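You operate a simulated robot arm through the tools that you are given. There is no shell and no other tool. Be economical: measure what you need, move in short steps, check, and stop when the job is done.

You run a simulated two-armed robot. Do the job below in one go: nothing can be reset, and whatever is moved stays where it is left.

JOB
Wipe up the spill on the packing table with the blue cloth there and put it back.

Only the result counts: the job must be done as asked and must still hold three seconds after the hand-in. Knocking over, shifting, dropping, spilling or breaking anything else fails it. Flat cloth is picked up by pressing the open fingertips on it (5 to 10 N) and closing them slowly along it; thin cloth reads only 2 to 8 mm in the jaws.

ROBOT AND FRAMES
Two 7-joint arms with two-finger parallel grippers on one trunk, on a base that drives. Base frame: it is fixed to the floor where the robot stands at the start and does not move with it; the origin is under the middle of the robot, x ahead of it, y to its left, z up. Units: mm, degrees, N and s.
The left shoulder is at the start at [60, 143, 926], the right one opposite. Payload 1.57 kg a hand.
Tool frame (each hand has its own): the origin (TCP) lies between the finger pads and is the grasp point; the fingertips stand 30 mm ahead of it; z points along the fingers, y is the line along which they close. The gripper opens to 110 mm. The fingers are 24 mm wide and 12 mm thick; the gripper's body (48 by 112 mm) begins 78 mm behind the TCP.
Orientation is that of the tool frame in the base frame, as a unit quaternion [x, y, z, w]. With the fingers straight down and closing along the base's y, the tool's x points along the base's -x, its y along +y and its z along -z.

CONTROLS
- The arms move only by the tool apply_moves. It takes "left_plan", "right_plan" or both (then of equal length, played together; a hand with none holds still); each is a list of rows, each a list of 7 numbers: the shift along the base's x, y, z in mm, then the turn, a rotation vector about the base's x, y, z in rad, then the gripper command, from -1 (fully open) to 1 (shut), values between in proportion. In form: [[tx, ty, tz, ax, ay, az, fingers], ...]. A call has 1 to 20 rows; each row is the pose to reach, as a shift and turn from the pose commanded when the call began. A row lasts 0.2 s, in which the tool goes at most 50 mm and 8.6 degrees; a call with a longer step from one row to the next is refused whole, and so is a gripper value outside its range. A pose out of reach is approached as far as the arm can. The call stops where the force on the tool passes 40 N (or 10 N more than at its start, if that is more) or the arm is blocked; 0.2 s more then pass. Each finger travels about 45 mm/s and halts on what it meets, pressing with about 23 N; the grip force reading is that of the motor and also rises with nothing between the fingers. The clock runs only during rows and for 0.2 s after the last one: add rows that repeat a pose to give the fingers time. The reply holds the time, the measured pose of the TCP, the force on the tool along the base axes, the opening and the grip force, in the units named above and with some noise, with the torque about the TCP (base axes, N m) and any sound that the robot's microphone picked up.
- Cameras (640 x 400 px; columns grow to the right, rows downward): "scene" is now at [47.1, -6.7, 1534.7]; the picture's right is [-0.08, -1.00, 0.00], its down [-0.76, 0.06, -0.64] and it looks along [0.64, -0.05, -0.76] (base axes); focal length 264 px, centre (320, 200). "left" rides on the left gripper at [70, -16, -141] in its tool frame; the picture's right is [0.23, 0.97, 0.00], its down [-0.86, 0.20, -0.48] and it looks along [-0.47, 0.11, 0.88] (tool axes); focal length 222 px, centre (320, 200). "right" rides on the right gripper at [70, 16, -141] in its tool frame; the picture's right is [-0.23, 0.97, 0.00], its down [-0.86, -0.20, -0.48] and it looks along [-0.47, -0.11, 0.88] (tool axes); focal length 222 px, centre (320, 200). There is no depth. A picture from a camera that has moved, and an enlarged one, comes with that camera's place and axes in the base frame and with its lens.
- get_image(camera): a new picture of that camera. It takes no simulated time.
- lift_body(by): slides the trunk up (or, below 0, down) by that many mm; the arms and the scene camera ride with it, the base frame stays. It gives what a move gives, with no picture.
- roll_base(legs): drives the robot by 1 to 6 legs, each [ahead, left, turn to the left] in mm, mm and degrees, along the robot's own axes; the way and the turn of a leg run together, so that a leg with both is an arc; at most 1500 mm and 180 degrees a leg. The arms and the cameras ride along, it lands a little off, and it stops where it bumps. It gives what a move gives.
- pan_tilt(pan, tilt): turns the head with the scene camera to pan (to the left, within 86 degrees either way) and tilt (down, from -29 to 69), counted from straight ahead of the robot. It gives what a move gives.
- close_up(camera, box): a new picture of the part [left, top, right, bottom] of that camera's present view, enlarged. It takes no simulated time.
- finish_job(): hands the job in; it is judged then, once.

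Work in short steps. Places have to be worked out from the pictures, the camera data and where the tool is seen: move nearer, look again, correct. Check each grasp and each placing, and mend what went wrong. You have 120 turns and 108 pictures in all, those below and enlarged ones among them. Open the grippers and draw the arms clear of the work before you hand the job in, unless the task says otherwise; then end with one line.

The tools are called after "Request:" as name(argument=value, ...) on one line, values as JSON. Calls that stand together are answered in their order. apply_moves: Moves the arms, as the interface text tells. Its arguments: {"type":"object","properties":{"left_plan":{"type":"array"},"right_plan":{"type":"array"}},"required":[]} The other tools are called the same way: lift_body (by) slides the trunk up or down; roll_base (legs) drives the base; pan_tilt (pan, tilt) turns the head that bears the scene camera; get_image (camera) takes a picture; close_up (camera, box) takes an enlarged picture of a part of a camera's view; finish_job () hands the job in.

At the start:

```text
time: 0.0
left_tool_pos: [459.4, 35.7, 1009.6]
left_tool_rot: [0.0, 1.0, 0.0, 0.0]
left_ft_force: [0.1, 0.3, -1.0]
left_moment: [0.01, 0.0, 0.01]
left_width: 109.8
left_grip_force: 0.1
right_tool_pos: [416.5, -333.1, 1047.3]
right_tool_rot: [0.0, 1.0, 0.0, 0.0]
right_ft_force: [-0.2, 0.0, -0.4]
right_moment: [0.0, 0.0, -0.01]
right_width: 110.0
right_grip_force: 0.1
trunk travel left (down, up): [-525.0, 65.0]
robot x, y, heading: [1.7, 1.5, -0.1]
head pan, tilt: [-4.8, 49.9]
```

scene: 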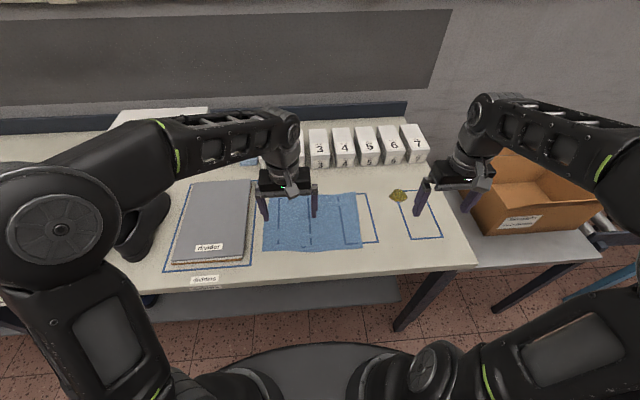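
right: 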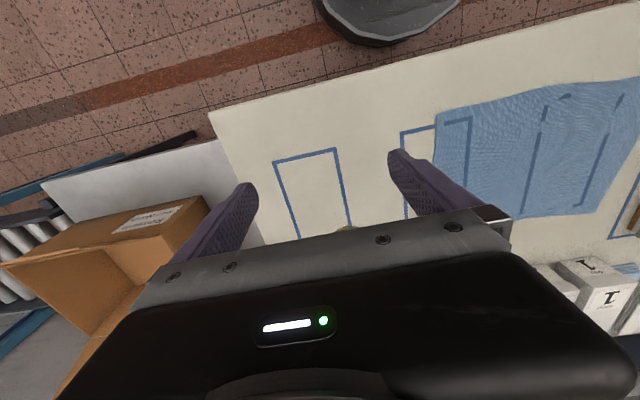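
left: 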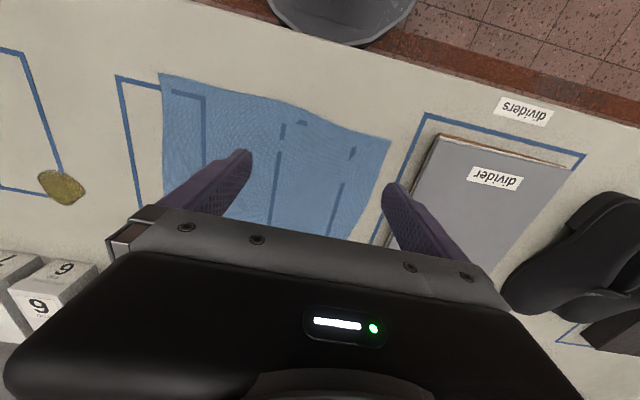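

The scene shows a blue cloth and a small yellow-green patch at about (399,196), which is probably the spill. I'll zoom in on both.

Request:
close_up(camera="scene", box=[240, 120, 480, 270])

Request:
close_up(camera="left", box=[0, 40, 400, 290])

Request:
close_up(camera="scene", box=[80, 80, 340, 300])

```text
2.67 times, centred on (360, 195) of scene
camera zoom: at [47.1, -6.7, 1534.7], right [-0.08, -1.0, 0.0], down [-0.76, 0.06, -0.64], along [0.64, -0.05, -0.76], focal length 703 px, centre (213, 213)
```

zoom: 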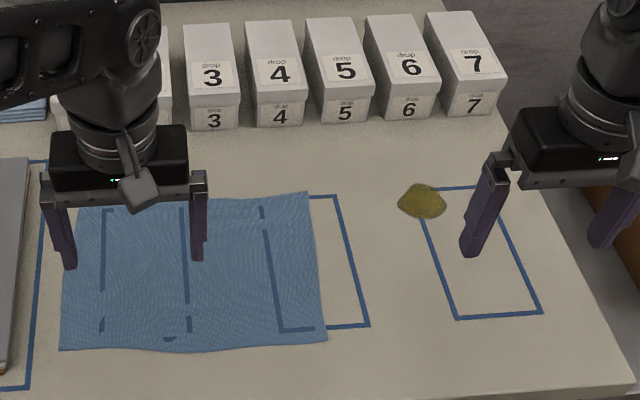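

```text
1.60 times, centred on (200, 165) of left
camera zoom: at [389.3, 19.3, 1150.4], right [-0.23, 0.97, 0.0], down [0.86, 0.2, 0.48], along [0.47, 0.11, -0.88], focal length 355 px, centre (512, 256)
```

zoom: 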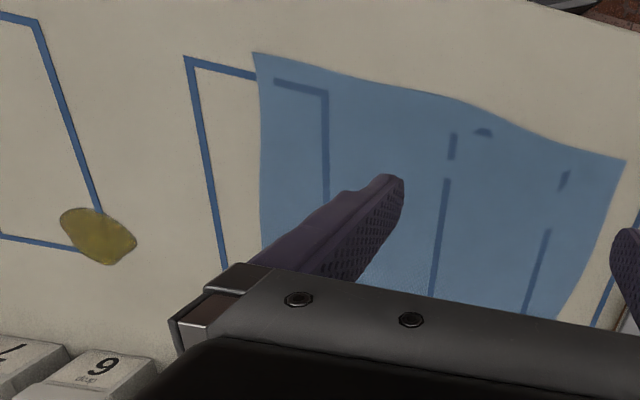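

```text
1.82 times, centred on (210, 190) of scene
camera zoom: at [47.1, -6.7, 1534.7], right [-0.08, -1.0, 0.0], down [-0.76, 0.06, -0.64], along [0.64, -0.05, -0.76], focal length 479 px, centre (520, 218)
```

zoom: 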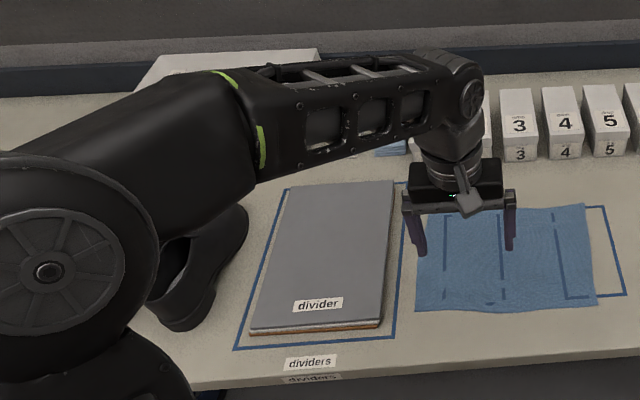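

The cloth covers roughly x 457–694, y −190 to 140, and the spill is near (661,−349). I'll turn the head to look at the rest of the table, since there is something else blue behind the left arm.

Request:
pan_tilt(pan=30, tilt=40)

Request:
get_image(camera="scene")

Request:
pan_tilt(pan=-40, tilt=40)

Request:
get_image(camera="scene")

```text
time: 1.0
left_tool_pos: [460.1, 36.4, 1009.4]
left_tool_rot: [0.0, 1.0, 0.0, 0.0]
left_ft_force: [0.1, 0.2, 0.2]
left_moment: [-0.02, 0.01, 0.02]
left_width: 110.2
left_grip_force: 0.1
right_tool_pos: [415.9, -331.8, 1046.6]
right_tool_rot: [0.0, 1.0, 0.0, -0.001]
right_ft_force: [-0.3, -0.6, 0.3]
right_moment: [0.0, -0.02, 0.0]
right_width: 110.4
right_grip_force: 0.0
trunk travel left (down, up): [-525.0, 65.0]
robot x, y, heading: [-1.4, 1.3, 0.2]
head pan, tilt: [30.0, 40.0]
```

```text
101 pictures are left
camera scene: at [43.9, 42.2, 1548.7], right [0.5, -0.87, 0.0], down [-0.56, -0.32, -0.77], along [0.66, 0.38, -0.64], focal length 264 px, centre (320, 200)
```

scene: 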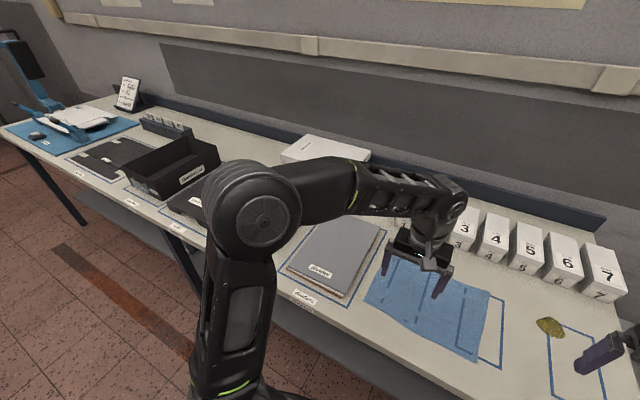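

```text
time: 2.4
left_tool_pos: [460.2, 35.9, 1010.2]
left_tool_rot: [0.0, 1.0, 0.0, 0.0]
left_ft_force: [0.1, 0.5, 0.0]
left_moment: [-0.01, -0.02, 0.01]
left_width: 110.1
left_grip_force: 0.2
right_tool_pos: [416.4, -332.5, 1046.9]
right_tool_rot: [0.0, 1.0, -0.001, 0.0]
right_ft_force: [0.0, -0.8, -0.3]
right_moment: [0.01, 0.01, 0.01]
right_width: 109.9
right_grip_force: 0.0
trunk travel left (down, up): [-525.0, 65.0]
robot x, y, heading: [-0.7, -2.3, -0.2]
head pan, tilt: [-40.0, 40.0]
```

```text
100 pictures are left
camera scene: at [35.4, -54.9, 1548.7], right [-0.64, -0.77, 0.0], down [-0.49, 0.41, -0.77], along [0.59, -0.49, -0.64], focal length 264 px, centre (320, 200)
```

scene: 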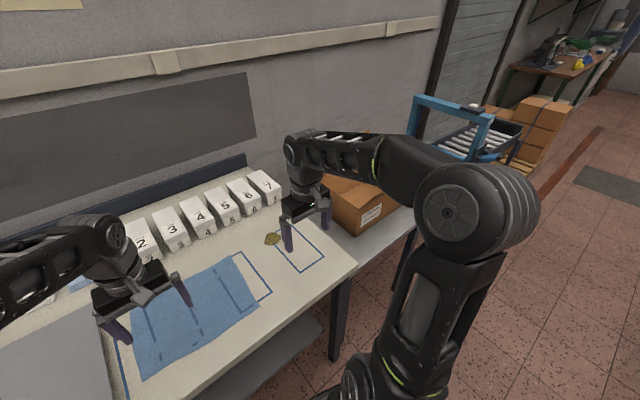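

I'll raise the left hand and move it aside to see the blue item near box 1, and pan the head back over the work area.

Request:
apply_moves(left_plan=[[-10, 40, 20, 0, 0, 0, -1], [-20, 80, 40, 0, 0, 0, -1], [-30, 120, 60, 0, 0, 0, -1], [-40, 160, 80, 0, 0, 0, -1], [-50, 200, 80, 0, 0, 0, -1]])

Request:
pan_tilt(pan=-4.8, tilt=50)

Request:
get_image(camera="scene")

Request:
get_image(camera="left")

```text
time: 3.6
left_tool_pos: [407.3, 236.2, 1088.2]
left_tool_rot: [-0.001, 1.0, 0.0, 0.0]
left_ft_force: [1.0, 0.4, 0.9]
left_moment: [-0.05, 0.01, -0.02]
left_width: 109.8
left_grip_force: 0.1
right_tool_pos: [416.4, -331.6, 1047.2]
right_tool_rot: [0.0, 1.0, 0.0, 0.0]
right_ft_force: [-0.7, 0.1, -0.6]
right_moment: [-0.03, 0.0, -0.02]
right_width: 109.9
right_grip_force: 0.1
trunk travel left (down, up): [-525.0, 65.0]
robot x, y, heading: [-0.4, 0.0, 0.2]
head pan, tilt: [-40.0, 40.0]
```

```text
time: 4.6
left_tool_pos: [408.3, 235.7, 1087.4]
left_tool_rot: [0.001, 1.0, 0.0, 0.0]
left_ft_force: [0.3, -0.6, -0.5]
left_moment: [-0.04, 0.01, 0.0]
left_width: 110.1
left_grip_force: 0.0
right_tool_pos: [416.8, -332.6, 1046.8]
right_tool_rot: [0.001, 1.0, 0.0, 0.0]
right_ft_force: [0.4, 0.1, 0.4]
right_moment: [0.02, 0.02, 0.01]
right_width: 110.1
right_grip_force: 0.1
trunk travel left (down, up): [-525.0, 65.0]
robot x, y, heading: [-0.6, 2.7, 0.2]
head pan, tilt: [-4.8, 50.0]
```

```text
99 pictures are left
camera scene: at [47.0, -6.8, 1534.5], right [-0.08, -1.0, 0.0], down [-0.76, 0.06, -0.64], along [0.64, -0.05, -0.77], focal length 264 px, centre (320, 200)
```

scene: 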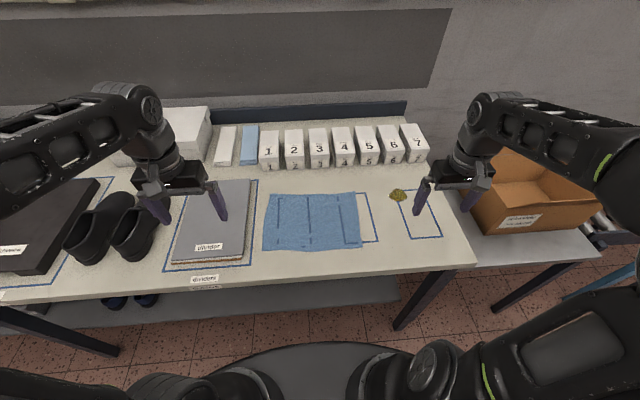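

```text
98 pictures are left
camera left: at [337.9, 218.3, 1228.9], right [-0.23, 0.97, 0.0], down [0.86, 0.2, 0.48], along [0.47, 0.11, -0.88], focal length 222 px, centre (320, 200)
```

left: 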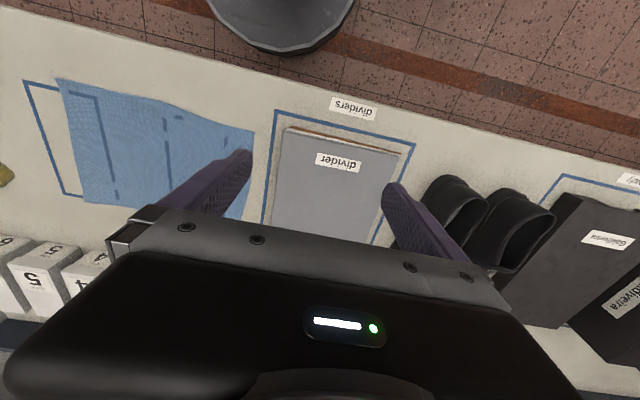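

Request:
close_up(camera="scene", box=[200, 115, 300, 180])

Request:
close_up(camera="scene", box=[245, 175, 405, 275])

```text
6.15 times, centred on (250, 148) of scene
camera zoom: at [47.0, -6.8, 1534.5], right [-0.08, -1.0, 0.0], down [-0.76, 0.06, -0.64], along [0.64, -0.05, -0.77], focal length 1621 px, centre (751, 523)
```

zoom: 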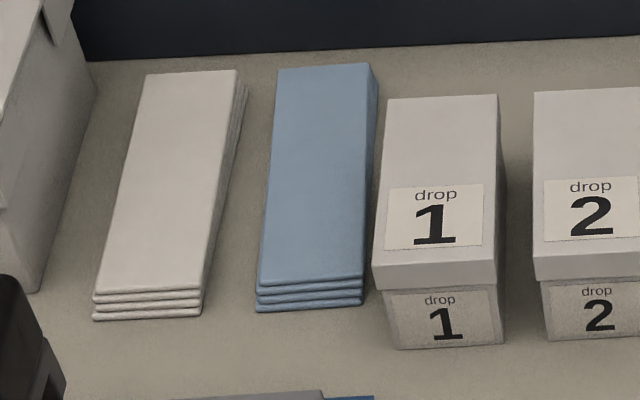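

```text
4.00 times, centred on (325, 225) of scene
camera zoom: at [47.0, -6.8, 1534.5], right [-0.08, -1.0, 0.0], down [-0.76, 0.06, -0.64], along [0.64, -0.05, -0.77], focal length 1054 px, centre (300, 100)
```

zoom: 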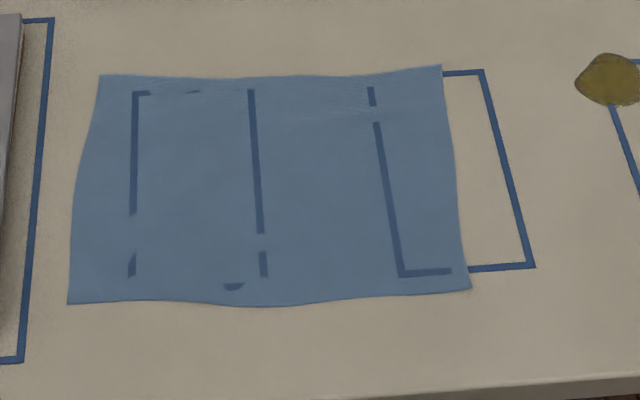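

The lines are table outlines showing through the loose cloth, and the folded stacks at the back are separate. I plan to pinch the cloth near both ends, carry it over the spill with both hands, rub, and bring it back flat. The spill is near the right arm's reach limit, so I'll drive a little ahead and to the right first.

Request:
roll_base(legs=[[25, -100, 0]])

Request:
get_image(camera="scene")

```text
time: 5.8
left_tool_pos: [435.4, 132.7, 1088.1]
left_tool_rot: [0.001, 1.0, 0.001, 0.0]
left_ft_force: [0.1, -0.2, -1.3]
left_moment: [0.04, 0.02, 0.03]
left_width: 109.9
left_grip_force: 0.2
right_tool_pos: [440.5, -435.9, 1046.2]
right_tool_rot: [0.0, 1.0, 0.0, 0.0]
right_ft_force: [-0.3, -0.8, 0.2]
right_moment: [0.06, 0.0, -0.05]
right_width: 109.9
right_grip_force: 0.0
trunk travel left (down, up): [-525.0, 65.0]
robot x, y, heading: [24.1, -100.9, 0.3]
head pan, tilt: [-4.8, 50.0]
```

```text
95 pictures are left
camera scene: at [72.8, -109.7, 1534.5], right [-0.08, -1.0, 0.0], down [-0.76, 0.07, -0.64], along [0.64, -0.05, -0.77], focal length 264 px, centre (320, 200)
```

scene: 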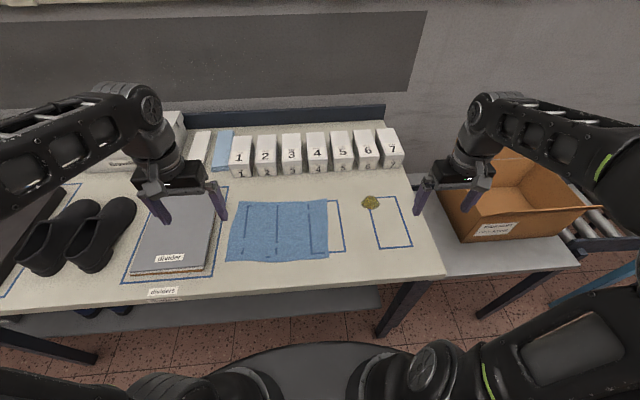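

Triangulating from both views gives the spill at about (660,−342) and the cloth's right and left edges at about y −175 and +140 at x≈570. I'll move both hands above their pinch points, partly opened, and stop at about z=890.

Request:
apply_moves(right_plan=[[15, 34, -10, 0, 0, 0, -0.5], [30, 68, -25, 0, 0, 0, -0.2], [45, 102, -45, 0, 0, 0, 0.09], [60, 136, -65, 0, 0, 0, 0.09], [75, 170, -85, 0, 0, 0, 0.09], [90, 204, -105, 0, 0, 0, 0.09], [105, 238, -125, 0, 0, 0, 0.09], [120, 272, -145, 0, 0, 0, 0.09], [134, 304, -156, 0, 0, 0, 0.09], [134, 304, -156, 0, 0, 0, 0.09]], left_plan=[[15, -4, -20, 0, 0, 0, -0.5], [30, -8, -40, 0, 0, 0, -0.2], [45, -12, -60, 0, 0, 0, 0.09], [60, -16, -80, 0, 0, 0, 0.09], [75, -20, -100, 0, 0, 0, 0.09], [90, -24, -130, 0, 0, 0, 0.09], [105, -28, -150, 0, 0, 0, 0.09], [120, -32, -180, 0, 0, 0, 0.09], [140, -36, -198, 0, 0, 0, 0.09], [140, -36, -198, 0, 0, 0, 0.09]])

Request:
get_image(camera="right")

Request:
get_image(camera="left")

Request:
close_up(camera="scene", box=[180, 140, 440, 300])

```text
time: 8.0
left_tool_pos: [574.3, 98.8, 890.2]
left_tool_rot: [0.0, 1.0, 0.0, 0.0]
left_ft_force: [-0.4, 0.2, 0.0]
left_moment: [0.0, -0.04, 0.01]
left_width: 50.0
left_grip_force: 0.0
right_tool_pos: [575.2, -130.3, 890.8]
right_tool_rot: [0.0, 1.0, 0.0, 0.0]
right_ft_force: [-0.3, -0.6, -0.2]
right_moment: [-0.01, -0.02, 0.06]
right_width: 50.1
right_grip_force: 0.0
trunk travel left (down, up): [-525.0, 65.0]
robot x, y, heading: [26.7, -102.8, -0.2]
head pan, tilt: [-4.8, 50.0]
```

```text
94 pictures are left
camera right: at [506.1, -113.6, 1032.4], right [0.23, 0.97, 0.0], down [0.85, -0.2, 0.48], along [0.47, -0.11, -0.88], focal length 222 px, centre (320, 200)
```

right: 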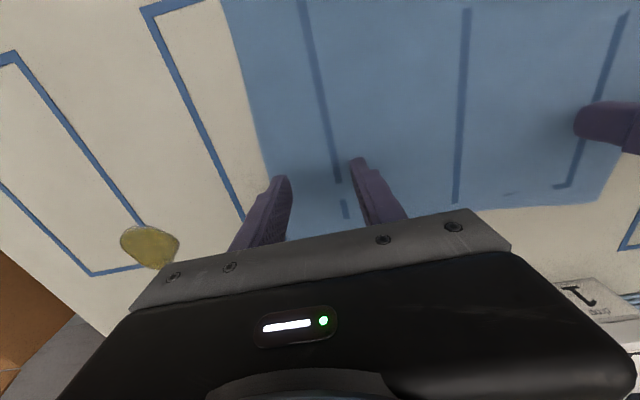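

```text
93 pictures are left
camera left: at [503.2, 81.8, 1030.7], right [-0.23, 0.97, 0.0], down [0.85, 0.2, 0.48], along [0.47, 0.11, -0.88], focal length 222 px, centre (320, 200)
```

left: 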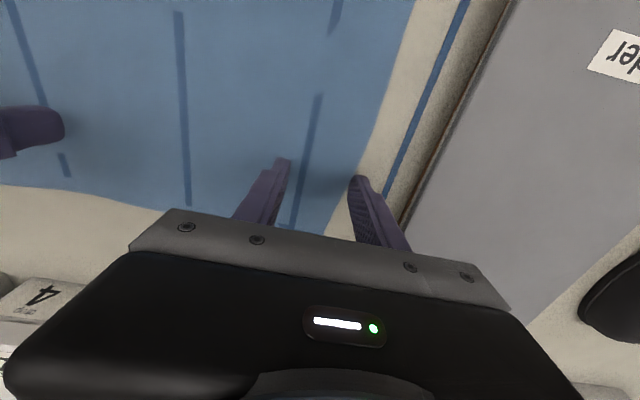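

```text
2.46 times, centred on (310, 220) of scene
camera zoom: at [71.9, -108.1, 1534.6], right [-0.08, -1.0, 0.0], down [-0.76, 0.06, -0.64], along [0.64, -0.05, -0.77], focal length 649 px, centre (345, 151)
```

zoom: 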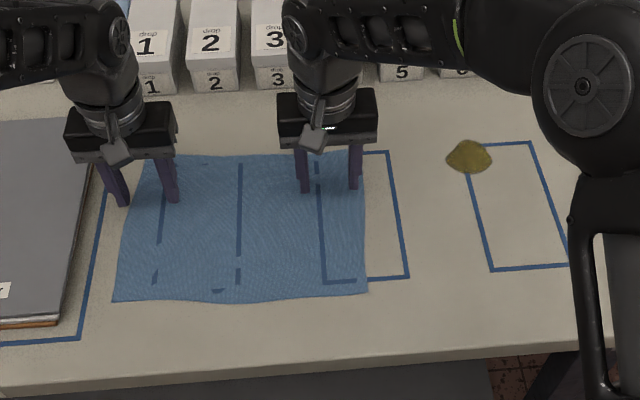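

Comparing the rectangle corner and the spill in the scene and right cameras puts the real surface at z≈850, not 801. That moves the spill to about (617,−322) and the cloth to x 435–650, y −172 to 124. I'll recentre the hands and come down slowly.

Request:
apply_moves(right_plan=[[-15, 5, 0, 0, 0, 0, 0.09], [-30, 10, 0, 0, 0, 0, 0.09], [-30, 10, -3, 0, 0, 0, 0.09], [-30, 10, -5, 0, 0, 0, 0.09], [-30, 10, -7, 0, 0, 0, 0.09]], left_plan=[[-15, -12, 0, 0, 0, 0, 0.09], [-30, -24, 0, 0, 0, 0, 0.09], [-30, -24, -3, 0, 0, 0, 0.09], [-30, -24, -5, 0, 0, 0, 0.09], [-30, -24, -7, 0, 0, 0, 0.09]])

Request:
get_image(camera="right")

Request:
get_image(camera="left")

```text
time: 9.2
left_tool_pos: [543.4, 73.4, 883.7]
left_tool_rot: [0.0, 1.0, 0.0, 0.0]
left_ft_force: [0.3, -0.2, 0.5]
left_moment: [0.0, 0.0, 0.0]
left_width: 50.2
left_grip_force: 0.0
right_tool_pos: [544.5, -119.1, 883.6]
right_tool_rot: [0.0, 1.0, 0.0, 0.001]
right_ft_force: [0.0, 0.8, 0.0]
right_moment: [-0.01, -0.02, 0.01]
right_width: 50.0
right_grip_force: 0.0
trunk travel left (down, up): [-525.0, 65.0]
robot x, y, heading: [24.4, -100.0, -0.2]
head pan, tilt: [-4.8, 50.0]
```

```text
91 pictures are left
camera right: at [475.9, -102.9, 1024.5], right [0.23, 0.97, 0.0], down [0.86, -0.2, 0.48], along [0.47, -0.11, -0.88], focal length 222 px, centre (320, 200)
```

right: 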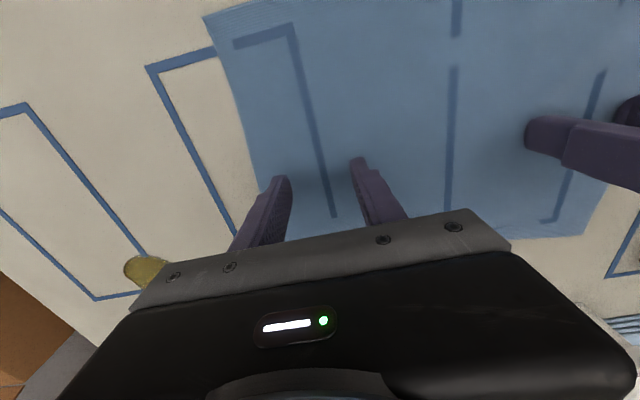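

```text
90 pictures are left
camera left: at [473.5, 57.2, 1024.4], right [-0.23, 0.97, 0.0], down [0.86, 0.2, 0.48], along [0.47, 0.11, -0.88], focal length 222 px, centre (320, 200)
```

left: 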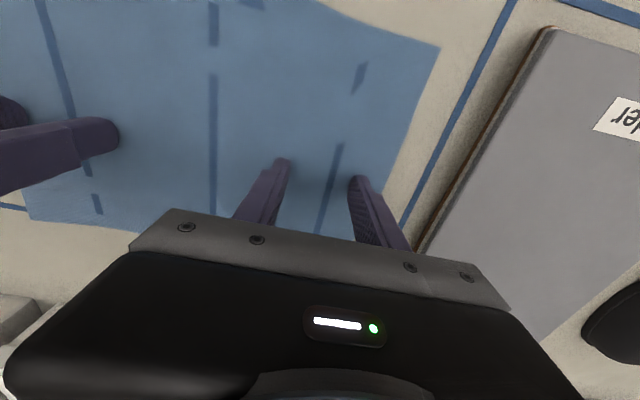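

Both finger pairs look well within the cloth, and there is no contact yet with the tips at about 854. I'll go down in small steps and watch the force.

Request:
apply_moves(right_plan=[[0, 0, -2, 0, 0, 0, 0.09], [0, 0, -4, 0, 0, 0, 0.09], [0, 0, -4, 0, 0, 0, 0.09]], left_plan=[[0, 0, -2, 0, 0, 0, 0.09], [0, 0, -4, 0, 0, 0, 0.09], [0, 0, -4, 0, 0, 0, 0.09]])

```text
time: 10.0
left_tool_pos: [543.3, 75.1, 881.2]
left_tool_rot: [0.0, 1.0, 0.0, 0.001]
left_ft_force: [1.7, 0.9, 9.3]
left_moment: [0.05, -0.03, 0.02]
left_width: 50.0
left_grip_force: 0.1
right_tool_pos: [543.9, -119.8, 881.4]
right_tool_rot: [0.0, 1.0, 0.001, 0.002]
right_ft_force: [1.1, 0.5, 14.5]
right_moment: [-0.27, 0.05, 0.06]
right_width: 50.1
right_grip_force: 0.1
trunk travel left (down, up): [-525.0, 65.0]
robot x, y, heading: [23.9, -100.4, 0.2]
head pan, tilt: [-4.8, 50.0]
```

The surface is at about z=851, with 9 N on the left and 14 N on the right. I'll ease the right hand by 1 mm and close both slowly.

Request:
apply_moves(right_plan=[[0, 0, 1, 0, 0, 0, 0.09], [0, 0, 1, 0, 0, 0, 0.15], [0, 0, 1, 0, 0, 0, 0.21], [0, 0, 1, 0, 0, 0, 0.27], [0, 0, 1, 0, 0, 0, 0.33], [0, 0, 1, 0, 0, 0, 0.39], [0, 0, 1, 0, 0, 0, 0.45], [0, 0, 1, 0, 0, 0, 0.51], [0, 0, 1, 0, 0, 0, 0.57], [0, 0, 1, 0, 0, 0, 0.63], [0, 0, 1, 0, 0, 0, 0.69], [0, 0, 1, 0, 0, 0, 0.75], [0, 0, 1, 0, 0, 0, 0.81], [0, 0, 1, 0, 0, 0, 0.87], [0, 0, 1, 0, 0, 0, 0.93], [0, 0, 1, 0, 0, 0, 1], [0, 0, 1, 0, 0, 0, 1], [0, 0, 1, 0, 0, 0, 1]], left_plan=[[0, 0, 0, 0, 0, 0, 0.09], [0, 0, 0, 0, 0, 0, 0.15], [0, 0, 0, 0, 0, 0, 0.21], [0, 0, 0, 0, 0, 0, 0.27], [0, 0, 0, 0, 0, 0, 0.33], [0, 0, 0, 0, 0, 0, 0.39], [0, 0, 0, 0, 0, 0, 0.45], [0, 0, 0, 0, 0, 0, 0.51], [0, 0, 0, 0, 0, 0, 0.57], [0, 0, 0, 0, 0, 0, 0.63], [0, 0, 0, 0, 0, 0, 0.69], [0, 0, 0, 0, 0, 0, 0.75], [0, 0, 0, 0, 0, 0, 0.81], [0, 0, 0, 0, 0, 0, 0.87], [0, 0, 0, 0, 0, 0, 0.93], [0, 0, 0, 0, 0, 0, 1], [0, 0, 0, 0, 0, 0, 1], [0, 0, 0, 0, 0, 0, 1]])

Request:
get_image(camera="right")

Request:
close_up(camera="scene", box=[180, 140, 440, 300])

```text
time: 13.8
left_tool_pos: [542.7, 74.5, 881.2]
left_tool_rot: [-0.001, 1.0, -0.001, 0.002]
left_ft_force: [0.5, -2.3, 28.6]
left_moment: [-0.06, 0.1, 0.0]
left_width: 2.1
left_grip_force: 22.9
right_tool_pos: [543.1, -119.7, 880.9]
right_tool_rot: [0.0, 1.0, 0.0, 0.001]
right_ft_force: [0.0, 1.2, 2.5]
right_moment: [0.03, 0.01, 0.01]
right_width: 1.3
right_grip_force: 22.8
trunk travel left (down, up): [-525.0, 65.0]
robot x, y, heading: [24.3, -100.8, -0.2]
head pan, tilt: [-4.8, 50.0]
```

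```text
89 pictures are left
camera right: at [474.3, -103.0, 1022.3], right [0.23, 0.97, 0.0], down [0.85, -0.2, 0.48], along [0.47, -0.11, -0.88], focal length 222 px, centre (320, 200)
```

right: 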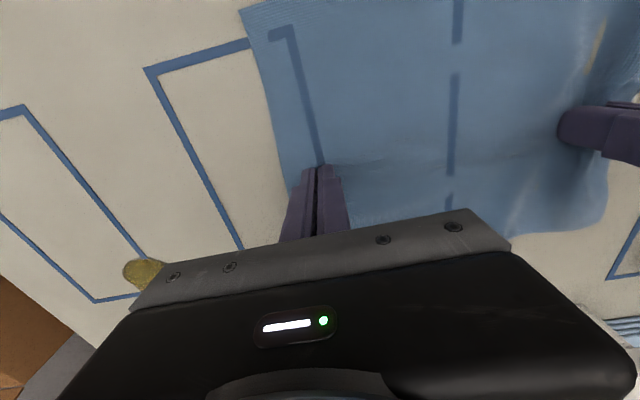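

```text
2.46 times, centred on (310, 220) of scene
camera zoom: at [69.9, -108.7, 1534.7], right [-0.08, -1.0, 0.0], down [-0.76, 0.06, -0.64], along [0.64, -0.05, -0.77], focal length 649 px, centre (345, 151)
```

zoom: 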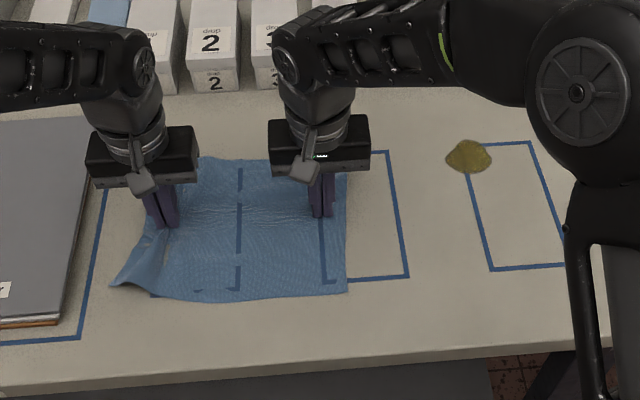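

The left hand has cloth at 2.1 mm. The right reads 1.3 mm, which is doubtful, so I'll lift both slightly to check.

Request:
apply_moves(right_plan=[[0, 0, 8, 0, 0, 0, 1], [0, 0, 16, 0, 0, 0, 1], [0, 0, 24, 0, 0, 0, 1]], left_plan=[[0, 0, 8, 0, 0, 0, 1], [0, 0, 16, 0, 0, 0, 1], [0, 0, 24, 0, 0, 0, 1]])

Request:
close_up(camera="scene", box=[180, 140, 440, 300])

Request:
get_image(camera="right")

```text
time: 14.6
left_tool_pos: [543.8, 74.3, 903.8]
left_tool_rot: [0.0, 1.0, -0.001, -0.001]
left_ft_force: [-0.1, -1.5, -0.5]
left_moment: [-0.04, -0.05, -0.01]
left_width: 1.8
left_grip_force: 23.1
right_tool_pos: [545.0, -118.2, 905.5]
right_tool_rot: [0.001, 1.0, 0.0, 0.0]
right_ft_force: [-0.2, 0.4, -0.1]
right_moment: [0.05, -0.03, 0.02]
right_width: 1.1
right_grip_force: 22.9
trunk travel left (down, up): [-525.0, 65.0]
robot x, y, heading: [26.7, -100.3, 0.1]
head pan, tilt: [-4.8, 50.0]
```

```text
2.46 times, centred on (310, 220) of scene
camera zoom: at [72.1, -107.8, 1534.4], right [-0.08, -1.0, 0.0], down [-0.76, 0.06, -0.64], along [0.64, -0.05, -0.77], focal length 649 px, centre (345, 151)
```

zoom: 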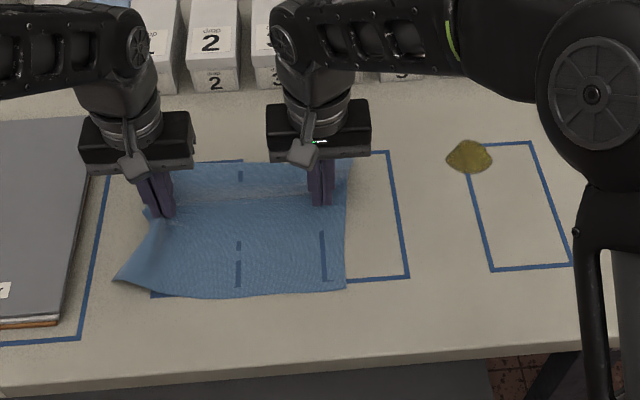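

```text
86 pictures are left
camera right: at [475.9, -102.4, 1045.8], right [0.23, 0.97, 0.0], down [0.86, -0.2, 0.48], along [0.47, -0.11, -0.88], focal length 222 px, centre (320, 200)
```

right: 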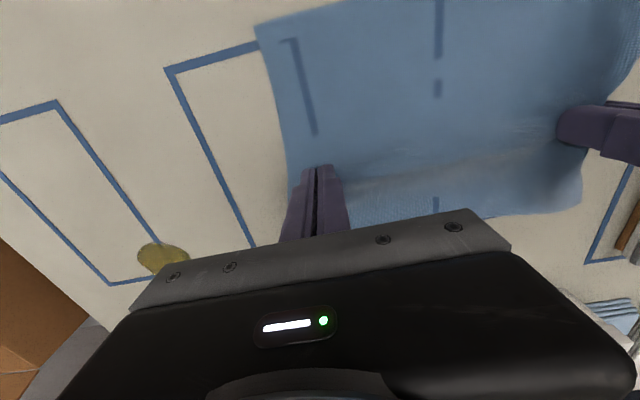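

A ridge runs between the two hands, which suggests both hold the cloth. I'll lift another 40 mm to confirm.

Request:
apply_moves(right_plan=[[0, 0, 15, 0, 0, 0, 1], [0, 0, 30, 0, 0, 0, 1], [0, 0, 40, 0, 0, 0, 1]], left_plan=[[0, 0, 15, 0, 0, 0, 1], [0, 0, 30, 0, 0, 0, 1], [0, 0, 40, 0, 0, 0, 1]])

Request:
close_up(camera="scene", box=[180, 140, 440, 300])

```text
time: 15.4
left_tool_pos: [542.7, 73.9, 944.8]
left_tool_rot: [0.0, 1.0, 0.0, 0.0]
left_ft_force: [0.3, -2.2, -0.5]
left_moment: [-0.05, -0.01, 0.0]
left_width: 2.2
left_grip_force: 22.7
right_tool_pos: [544.5, -119.9, 944.3]
right_tool_rot: [0.001, 1.0, -0.001, 0.0]
right_ft_force: [-0.1, 0.3, -0.5]
right_moment: [0.01, -0.01, -0.01]
right_width: 1.1
right_grip_force: 23.1
trunk travel left (down, up): [-525.0, 65.0]
robot x, y, heading: [25.9, -98.5, 0.2]
head pan, tilt: [-4.8, 50.0]
```

```text
2.46 times, centred on (310, 220) of scene
camera zoom: at [72.1, -107.8, 1534.5], right [-0.08, -1.0, 0.0], down [-0.76, 0.06, -0.64], along [0.64, -0.05, -0.77], focal length 649 px, centre (345, 151)
```

zoom: 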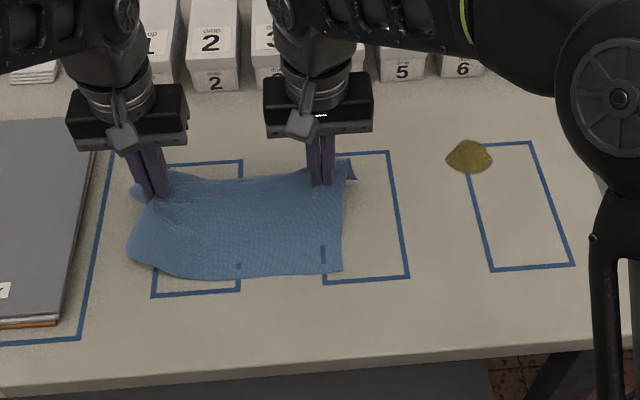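

Both hands hold the cloth. I'll lift it a bit more and carry it over so that the right pinch is above the spill at (617,−322).

Request:
apply_moves(right_plan=[[0, 0, 20, 0, 0, 0, 1], [0, 0, 45, 0, 0, 0, 1], [12, -34, 45, 0, 0, 0, 1], [24, -68, 45, 0, 0, 0, 1], [36, -102, 45, 0, 0, 0, 1], [48, -136, 45, 0, 0, 0, 1], [60, -170, 45, 0, 0, 0, 1], [72, -203, 45, 0, 0, 0, 1], [72, -203, 45, 0, 0, 0, 1]], left_plan=[[0, 0, 20, 0, 0, 0, 1], [0, 0, 45, 0, 0, 0, 1], [12, -34, 45, 0, 0, 0, 1], [24, -68, 45, 0, 0, 0, 1], [36, -102, 45, 0, 0, 0, 1], [48, -136, 45, 0, 0, 0, 1], [60, -170, 45, 0, 0, 0, 1], [72, -203, 45, 0, 0, 0, 1], [72, -203, 45, 0, 0, 0, 1]])

Request:
get_image(camera="scene")

Request:
get_image(camera="right")

```text
time: 17.4
left_tool_pos: [616.8, -126.8, 990.3]
left_tool_rot: [0.0, 1.0, -0.001, 0.0]
left_ft_force: [0.5, -1.5, 0.0]
left_moment: [-0.04, 0.01, 0.01]
left_width: 2.1
left_grip_force: 23.4
right_tool_pos: [615.2, -322.4, 990.0]
right_tool_rot: [0.0, 1.0, 0.0, 0.0]
right_ft_force: [0.0, 2.6, -0.1]
right_moment: [0.02, 0.0, 0.03]
right_width: 1.2
right_grip_force: 22.9
trunk travel left (down, up): [-525.0, 65.0]
robot x, y, heading: [25.2, -102.1, -0.3]
head pan, tilt: [-4.8, 50.0]
```

```text
84 pictures are left
camera scene: at [72.0, -107.2, 1534.6], right [-0.08, -1.0, 0.0], down [-0.76, 0.06, -0.64], along [0.64, -0.05, -0.77], focal length 264 px, centre (320, 200)
```

scene: 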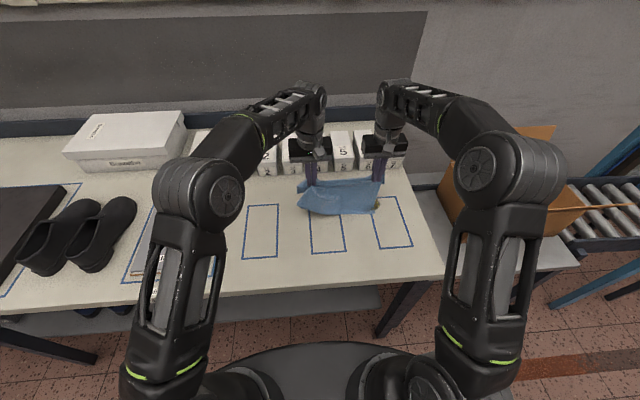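

```text
83 pictures are left
camera right: at [546.3, -306.2, 1131.0], right [0.23, 0.97, 0.0], down [0.86, -0.2, 0.48], along [0.47, -0.11, -0.88], focal length 222 px, centre (320, 200)
```

right: 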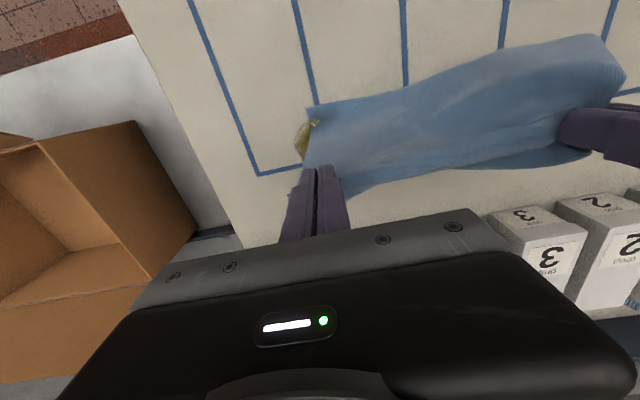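

The right pinch is just above the spill and the far flap is clear of the drop boxes. I'll lower both hands to near contact.

Request:
apply_moves(right_plan=[[0, 0, -25, 0, 0, 0, 1], [0, 0, -50, 0, 0, 0, 1], [0, 0, -75, 0, 0, 0, 1], [0, 0, -95, 0, 0, 0, 1], [0, 0, -103, 0, 0, 0, 1], [0, 0, -107, 0, 0, 0, 1], [0, 0, -109, 0, 0, 0, 1]], left_plan=[[0, 0, -25, 0, 0, 0, 1], [0, 0, -50, 0, 0, 0, 1], [0, 0, -75, 0, 0, 0, 1], [0, 0, -90, 0, 0, 0, 1], [0, 0, -95, 0, 0, 0, 1], [0, 0, -98, 0, 0, 0, 1], [0, 0, -98, 0, 0, 0, 1]])

Request:
close_up(camera="scene", box=[240, 140, 440, 265])

Request:
get_image(camera="right")

```text
time: 19.0
left_tool_pos: [615.4, -129.8, 890.4]
left_tool_rot: [0.001, 1.0, 0.0, 0.001]
left_ft_force: [-0.8, -0.8, 0.1]
left_moment: [-0.07, 0.0, -0.04]
left_width: 1.9
left_grip_force: 22.7
right_tool_pos: [617.0, -322.3, 880.8]
right_tool_rot: [0.0, 1.0, 0.001, 0.001]
right_ft_force: [-1.1, 0.5, 6.3]
right_moment: [0.05, -0.06, 0.0]
right_width: 1.0
right_grip_force: 23.0
trunk travel left (down, up): [-525.0, 65.0]
robot x, y, heading: [25.3, -104.3, 0.3]
head pan, tilt: [-4.8, 50.0]
```

```text
3.20 times, centred on (340, 202) of scene
camera zoom: at [71.8, -107.8, 1534.7], right [-0.08, -1.0, 0.0], down [-0.76, 0.06, -0.64], along [0.64, -0.05, -0.77], focal length 843 px, centre (256, 192)
```

zoom: 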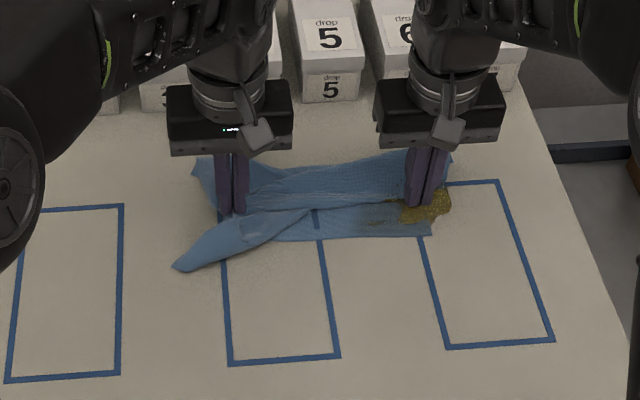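

```text
81 pictures are left
camera right: at [547.6, -305.7, 1023.0], right [0.23, 0.97, 0.0], down [0.85, -0.2, 0.48], along [0.47, -0.11, -0.88], focal length 222 px, centre (320, 200)
```

right: 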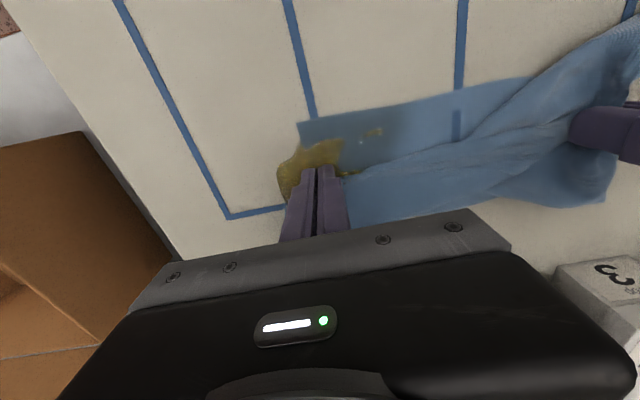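

There is contact at about 6 N, and the spill lies under and just right of the fingertips. I'll rub in a serpentine over ±35 mm with slight extra pressure, with the left hand following.

Request:
apply_moves(right_plan=[[0, 0, -1, 0, 0, 0, 1], [0, -20, -1, 0, 0, 0, 1], [0, -40, -1, 0, 0, 0, 1], [-12, -40, -1, 0, 0, 0, 1], [-12, -20, -1, 0, 0, 0, 1], [-12, 0, -1, 0, 0, 0, 1], [-12, 20, -1, 0, 0, 0, 1], [-24, 20, -1, 0, 0, 0, 1], [-24, 0, -1, 0, 0, 0, 1], [-24, -20, -1, 0, 0, 0, 1], [-24, -40, -1, 0, 0, 0, 1], [0, -40, -1, 0, 0, 0, 1], [15, -40, -1, 0, 0, 0, 1], [15, -20, -1, 0, 0, 0, 1], [15, 0, -1, 0, 0, 0, 1], [15, 20, -1, 0, 0, 0, 1], [28, 20, -1, 0, 0, 0, 1], [28, 0, -1, 0, 0, 0, 1], [28, -20, -1, 0, 0, 0, 1], [28, -40, -1, 0, 0, 0, 1]], left_plan=[[0, 0, 0, 0, 0, 0, 1], [0, -20, 0, 0, 0, 0, 1], [0, -40, 0, 0, 0, 0, 1], [-12, -40, 0, 0, 0, 0, 1], [-12, -20, 0, 0, 0, 0, 1], [-12, 0, 0, 0, 0, 0, 1], [-12, 20, 0, 0, 0, 0, 1], [-24, 20, 0, 0, 0, 0, 1], [-24, 0, 0, 0, 0, 0, 1], [-24, -20, 0, 0, 0, 0, 1], [-24, -40, 0, 0, 0, 0, 1], [0, -40, 0, 0, 0, 0, 1], [15, -40, 0, 0, 0, 0, 1], [15, -20, 0, 0, 0, 0, 1], [15, 0, 0, 0, 0, 0, 1], [15, 20, 0, 0, 0, 0, 1], [28, 20, 0, 0, 0, 0, 1], [28, 0, 0, 0, 0, 0, 1], [28, -20, 0, 0, 0, 0, 1], [28, -40, 0, 0, 0, 0, 1]])

Request:
close_up(camera="scene", box=[240, 140, 440, 265])

Request:
get_image(camera="right")

```text
time: 23.2
left_tool_pos: [641.8, -167.0, 891.6]
left_tool_rot: [0.0, 1.0, -0.001, 0.002]
left_ft_force: [0.1, -1.0, -0.1]
left_moment: [-0.04, -0.03, 0.0]
left_width: 2.2
left_grip_force: 22.8
right_tool_pos: [644.2, -359.3, 882.1]
right_tool_rot: [-0.001, 1.0, 0.0, 0.001]
right_ft_force: [0.4, 12.5, 31.1]
right_moment: [0.56, -0.37, 0.11]
right_width: 1.0
right_grip_force: 22.9
trunk travel left (down, up): [-525.0, 65.0]
robot x, y, heading: [25.8, -100.7, -0.3]
head pan, tilt: [-4.8, 50.0]
```

```text
3.20 times, centred on (340, 202) of scene
camera zoom: at [69.3, -105.8, 1534.8], right [-0.08, -1.0, 0.0], down [-0.76, 0.06, -0.64], along [0.64, -0.05, -0.76], focal length 843 px, centre (256, 192)
```

zoom: 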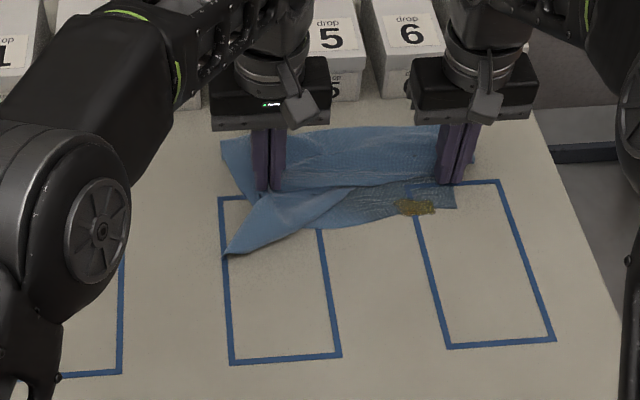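

```text
79 pictures are left
camera right: at [575.1, -343.8, 1022.3], right [0.23, 0.97, 0.0], down [0.85, -0.2, 0.48], along [0.47, -0.11, -0.88], focal length 222 px, centre (320, 200)
```

right: 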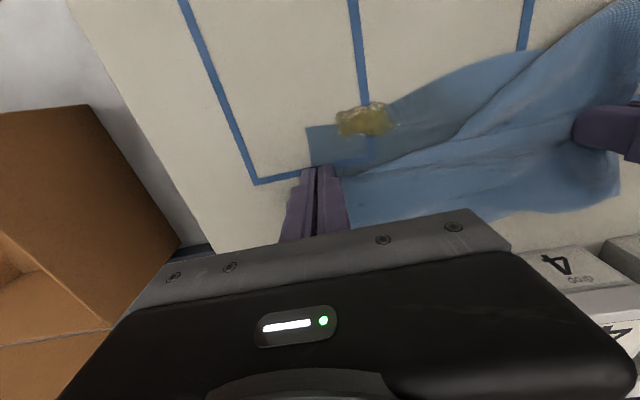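

The visible patch looks smaller, but cloth may be hiding part of it. The force rose to 31 N, so I'll lift, shift toward +x and look.

Request:
apply_moves(right_plan=[[0, 0, 20, 0, 0, 0, 1], [0, 0, 60, 0, 0, 0, 1], [0, 0, 100, 0, 0, 0, 1], [0, 30, 120, 0, 0, 0, 1], [0, 70, 120, 0, 0, 0, 1]], left_plan=[[0, 0, 20, 0, 0, 0, 1], [0, 0, 60, 0, 0, 0, 1], [0, 0, 95, 0, 0, 0, 1], [0, 30, 115, 0, 0, 0, 1], [0, 70, 115, 0, 0, 0, 1]])

Request:
close_up(camera="scene", box=[240, 140, 440, 265])

Request:
get_image(camera="right")

```text
time: 24.4
left_tool_pos: [643.3, -138.0, 972.7]
left_tool_rot: [0.0, 1.0, 0.0, 0.001]
left_ft_force: [0.2, -0.8, 0.3]
left_moment: [0.01, 0.01, -0.02]
left_width: 1.9
left_grip_force: 22.7
left hand out of reach, approached as far as the arm can: row 3, 4, 5
right_tool_pos: [646.5, -292.9, 998.5]
right_tool_rot: [0.001, 1.0, 0.0, 0.0]
right_ft_force: [0.2, -1.0, -0.2]
right_moment: [0.01, -0.02, -0.03]
right_width: 0.9
right_grip_force: 22.9
trunk travel left (down, up): [-525.0, 65.0]
robot x, y, heading: [26.9, -101.4, -0.2]
head pan, tilt: [-4.8, 50.0]
```

```text
3.20 times, centred on (340, 202) of scene
camera zoom: at [73.0, -107.7, 1534.5], right [-0.08, -1.0, 0.0], down [-0.76, 0.06, -0.64], along [0.64, -0.05, -0.77], focal length 843 px, centre (256, 192)
```

zoom: 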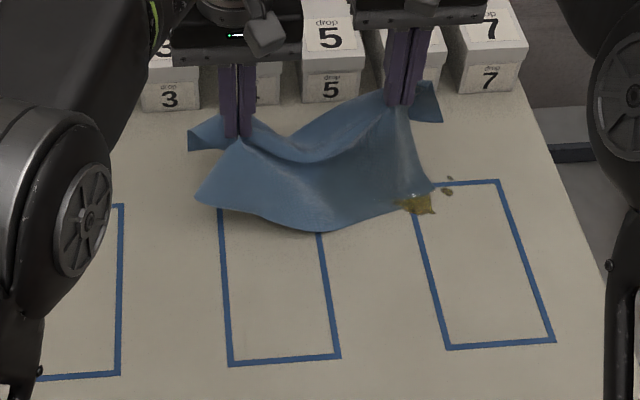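

```text
77 pictures are left
camera right: at [578.3, -275.4, 1139.9], right [0.23, 0.97, 0.0], down [0.86, -0.2, 0.48], along [0.47, -0.11, -0.88], focal length 222 px, centre (320, 200)
```

right: 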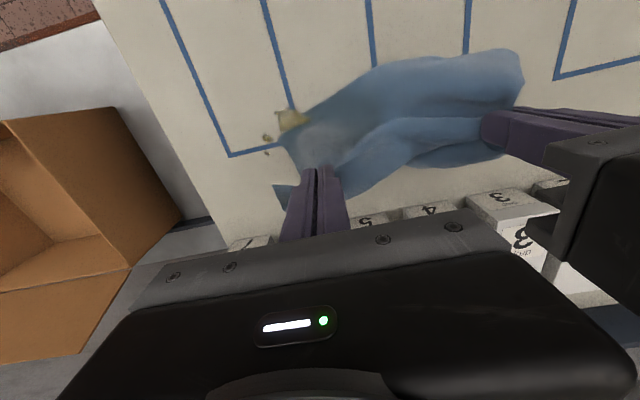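

The rubbing removed what the fingertips passed over. A patch remains near (610,−319) with small spots near (633,−357). I'll move the cloth further left to see all of it.

Request:
apply_moves(right_plan=[[-15, 30, -10, 0, 0, 0, 1], [-30, 70, -15, 0, 0, 0, 1], [-30, 100, -15, 0, 0, 0, 1]], left_plan=[[-15, 40, -20, 0, 0, 0, 1], [-30, 80, -25, 0, 0, 0, 1], [-30, 110, -25, 0, 0, 0, 1]])

Request:
close_up(camera="scene", box=[320, 165, 420, 227])

Request:
get_image(camera="right")

```text
time: 25.2
left_tool_pos: [613.8, -25.9, 948.3]
left_tool_rot: [0.001, 1.0, 0.0, 0.0]
left_ft_force: [-0.1, -0.3, 0.5]
left_moment: [0.0, 0.0, 0.0]
left_width: 1.9
left_grip_force: 23.1
right_tool_pos: [615.8, -192.3, 984.2]
right_tool_rot: [0.001, 1.0, -0.001, -0.001]
right_ft_force: [-0.2, 0.9, 0.2]
right_moment: [-0.07, 0.05, 0.03]
right_width: 1.2
right_grip_force: 22.4
trunk travel left (down, up): [-525.0, 65.0]
robot x, y, heading: [26.9, -100.8, -0.1]
head pan, tilt: [-4.8, 50.0]
```

```text
6.40 times, centred on (370, 196) of scene
camera zoom: at [72.8, -106.7, 1534.5], right [-0.08, -1.0, 0.0], down [-0.76, 0.06, -0.64], along [0.64, -0.05, -0.77], focal length 1686 px, centre (0, 226)
```

zoom: 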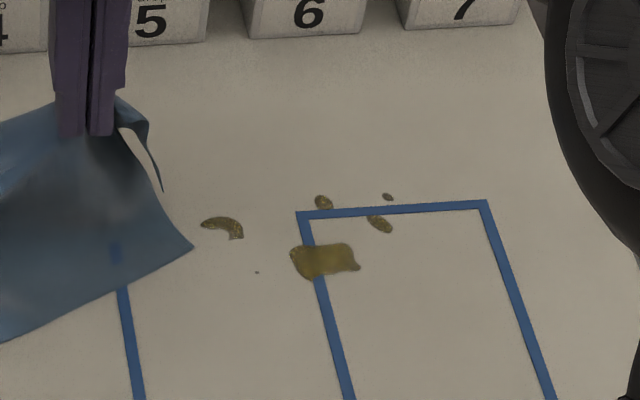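

```text
75 pictures are left
camera right: at [546.6, -175.3, 1124.7], right [0.23, 0.97, 0.0], down [0.86, -0.2, 0.48], along [0.47, -0.11, -0.88], focal length 222 px, centre (320, 200)
```

right: 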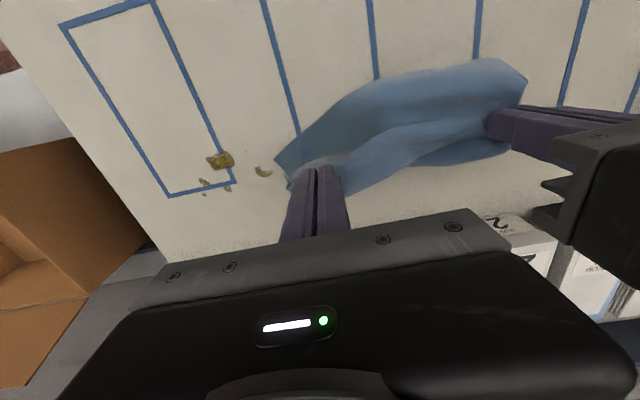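

Remaining bits are the main patch around (607,−323), a crescent at (634,−272), and spots at (646,−329), (647,−364), (629,−356) and a tiny one at (603,−285). I'll bring the pinch back over the main patch.

Request:
apply_moves(right_plan=[[0, -30, -10, 0, 0, 0, 1], [-5, -70, -30, 0, 0, 0, 1], [-9, -105, -50, 0, 0, 0, 1], [-9, -131, -75, 0, 0, 0, 1], [-9, -131, -95, 0, 0, 0, 1], [-9, -131, -101, 0, 0, 0, 1], [-9, -131, -104, 0, 0, 0, 1], [-9, -131, -104, 0, 0, 0, 1]], left_plan=[[0, -15, 0, 0, 0, 0, 1], [0, -45, 0, 0, 0, 0, 1], [-5, -75, -10, 0, 0, 0, 1], [-7, -102, -30, 0, 0, 0, 1], [-7, -102, -45, 0, 0, 0, 1], [-7, -102, -55, 0, 0, 0, 1], [-7, -102, -55, 0, 0, 0, 1], [-7, -102, -55, 0, 0, 0, 1]])

Request:
close_up(camera="scene", box=[300, 155, 420, 230])

Request:
get_image(camera="right")

```text
time: 27.0
left_tool_pos: [606.4, -131.9, 894.4]
left_tool_rot: [-0.001, 1.0, 0.0, 0.0]
left_ft_force: [0.1, -0.6, -0.3]
left_moment: [-0.03, -0.02, -0.01]
left_width: 2.0
left_grip_force: 23.5
right_tool_pos: [606.3, -323.9, 881.2]
right_tool_rot: [0.001, 1.0, 0.001, 0.0]
right_ft_force: [-0.9, 1.0, 2.1]
right_moment: [0.05, -0.05, 0.01]
right_width: 1.0
right_grip_force: 22.6
trunk travel left (down, up): [-525.0, 65.0]
robot x, y, heading: [27.3, -100.9, 0.2]
head pan, tilt: [-4.8, 50.0]
```

```text
5.33 times, centred on (360, 192) of scene
camera zoom: at [72.2, -107.9, 1534.6], right [-0.08, -1.0, 0.0], down [-0.76, 0.06, -0.64], along [0.64, -0.05, -0.77], focal length 1405 px, centre (107, 240)
```

zoom: 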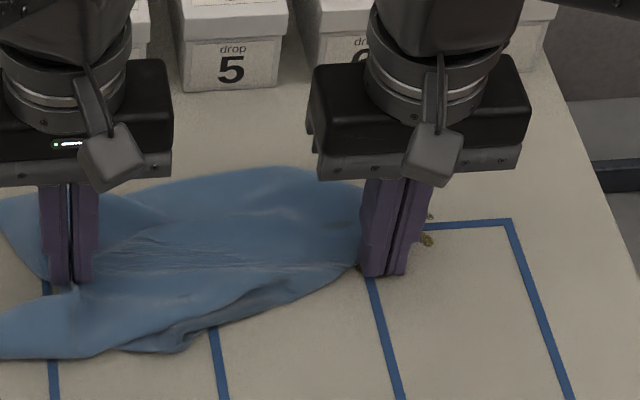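

```text
73 pictures are left
camera right: at [537.7, -307.1, 1023.0], right [0.23, 0.97, 0.0], down [0.85, -0.2, 0.48], along [0.47, -0.11, -0.88], focal length 222 px, centre (320, 200)
```

right: 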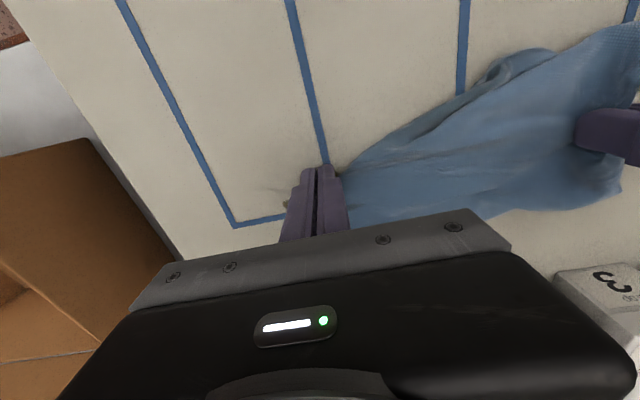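

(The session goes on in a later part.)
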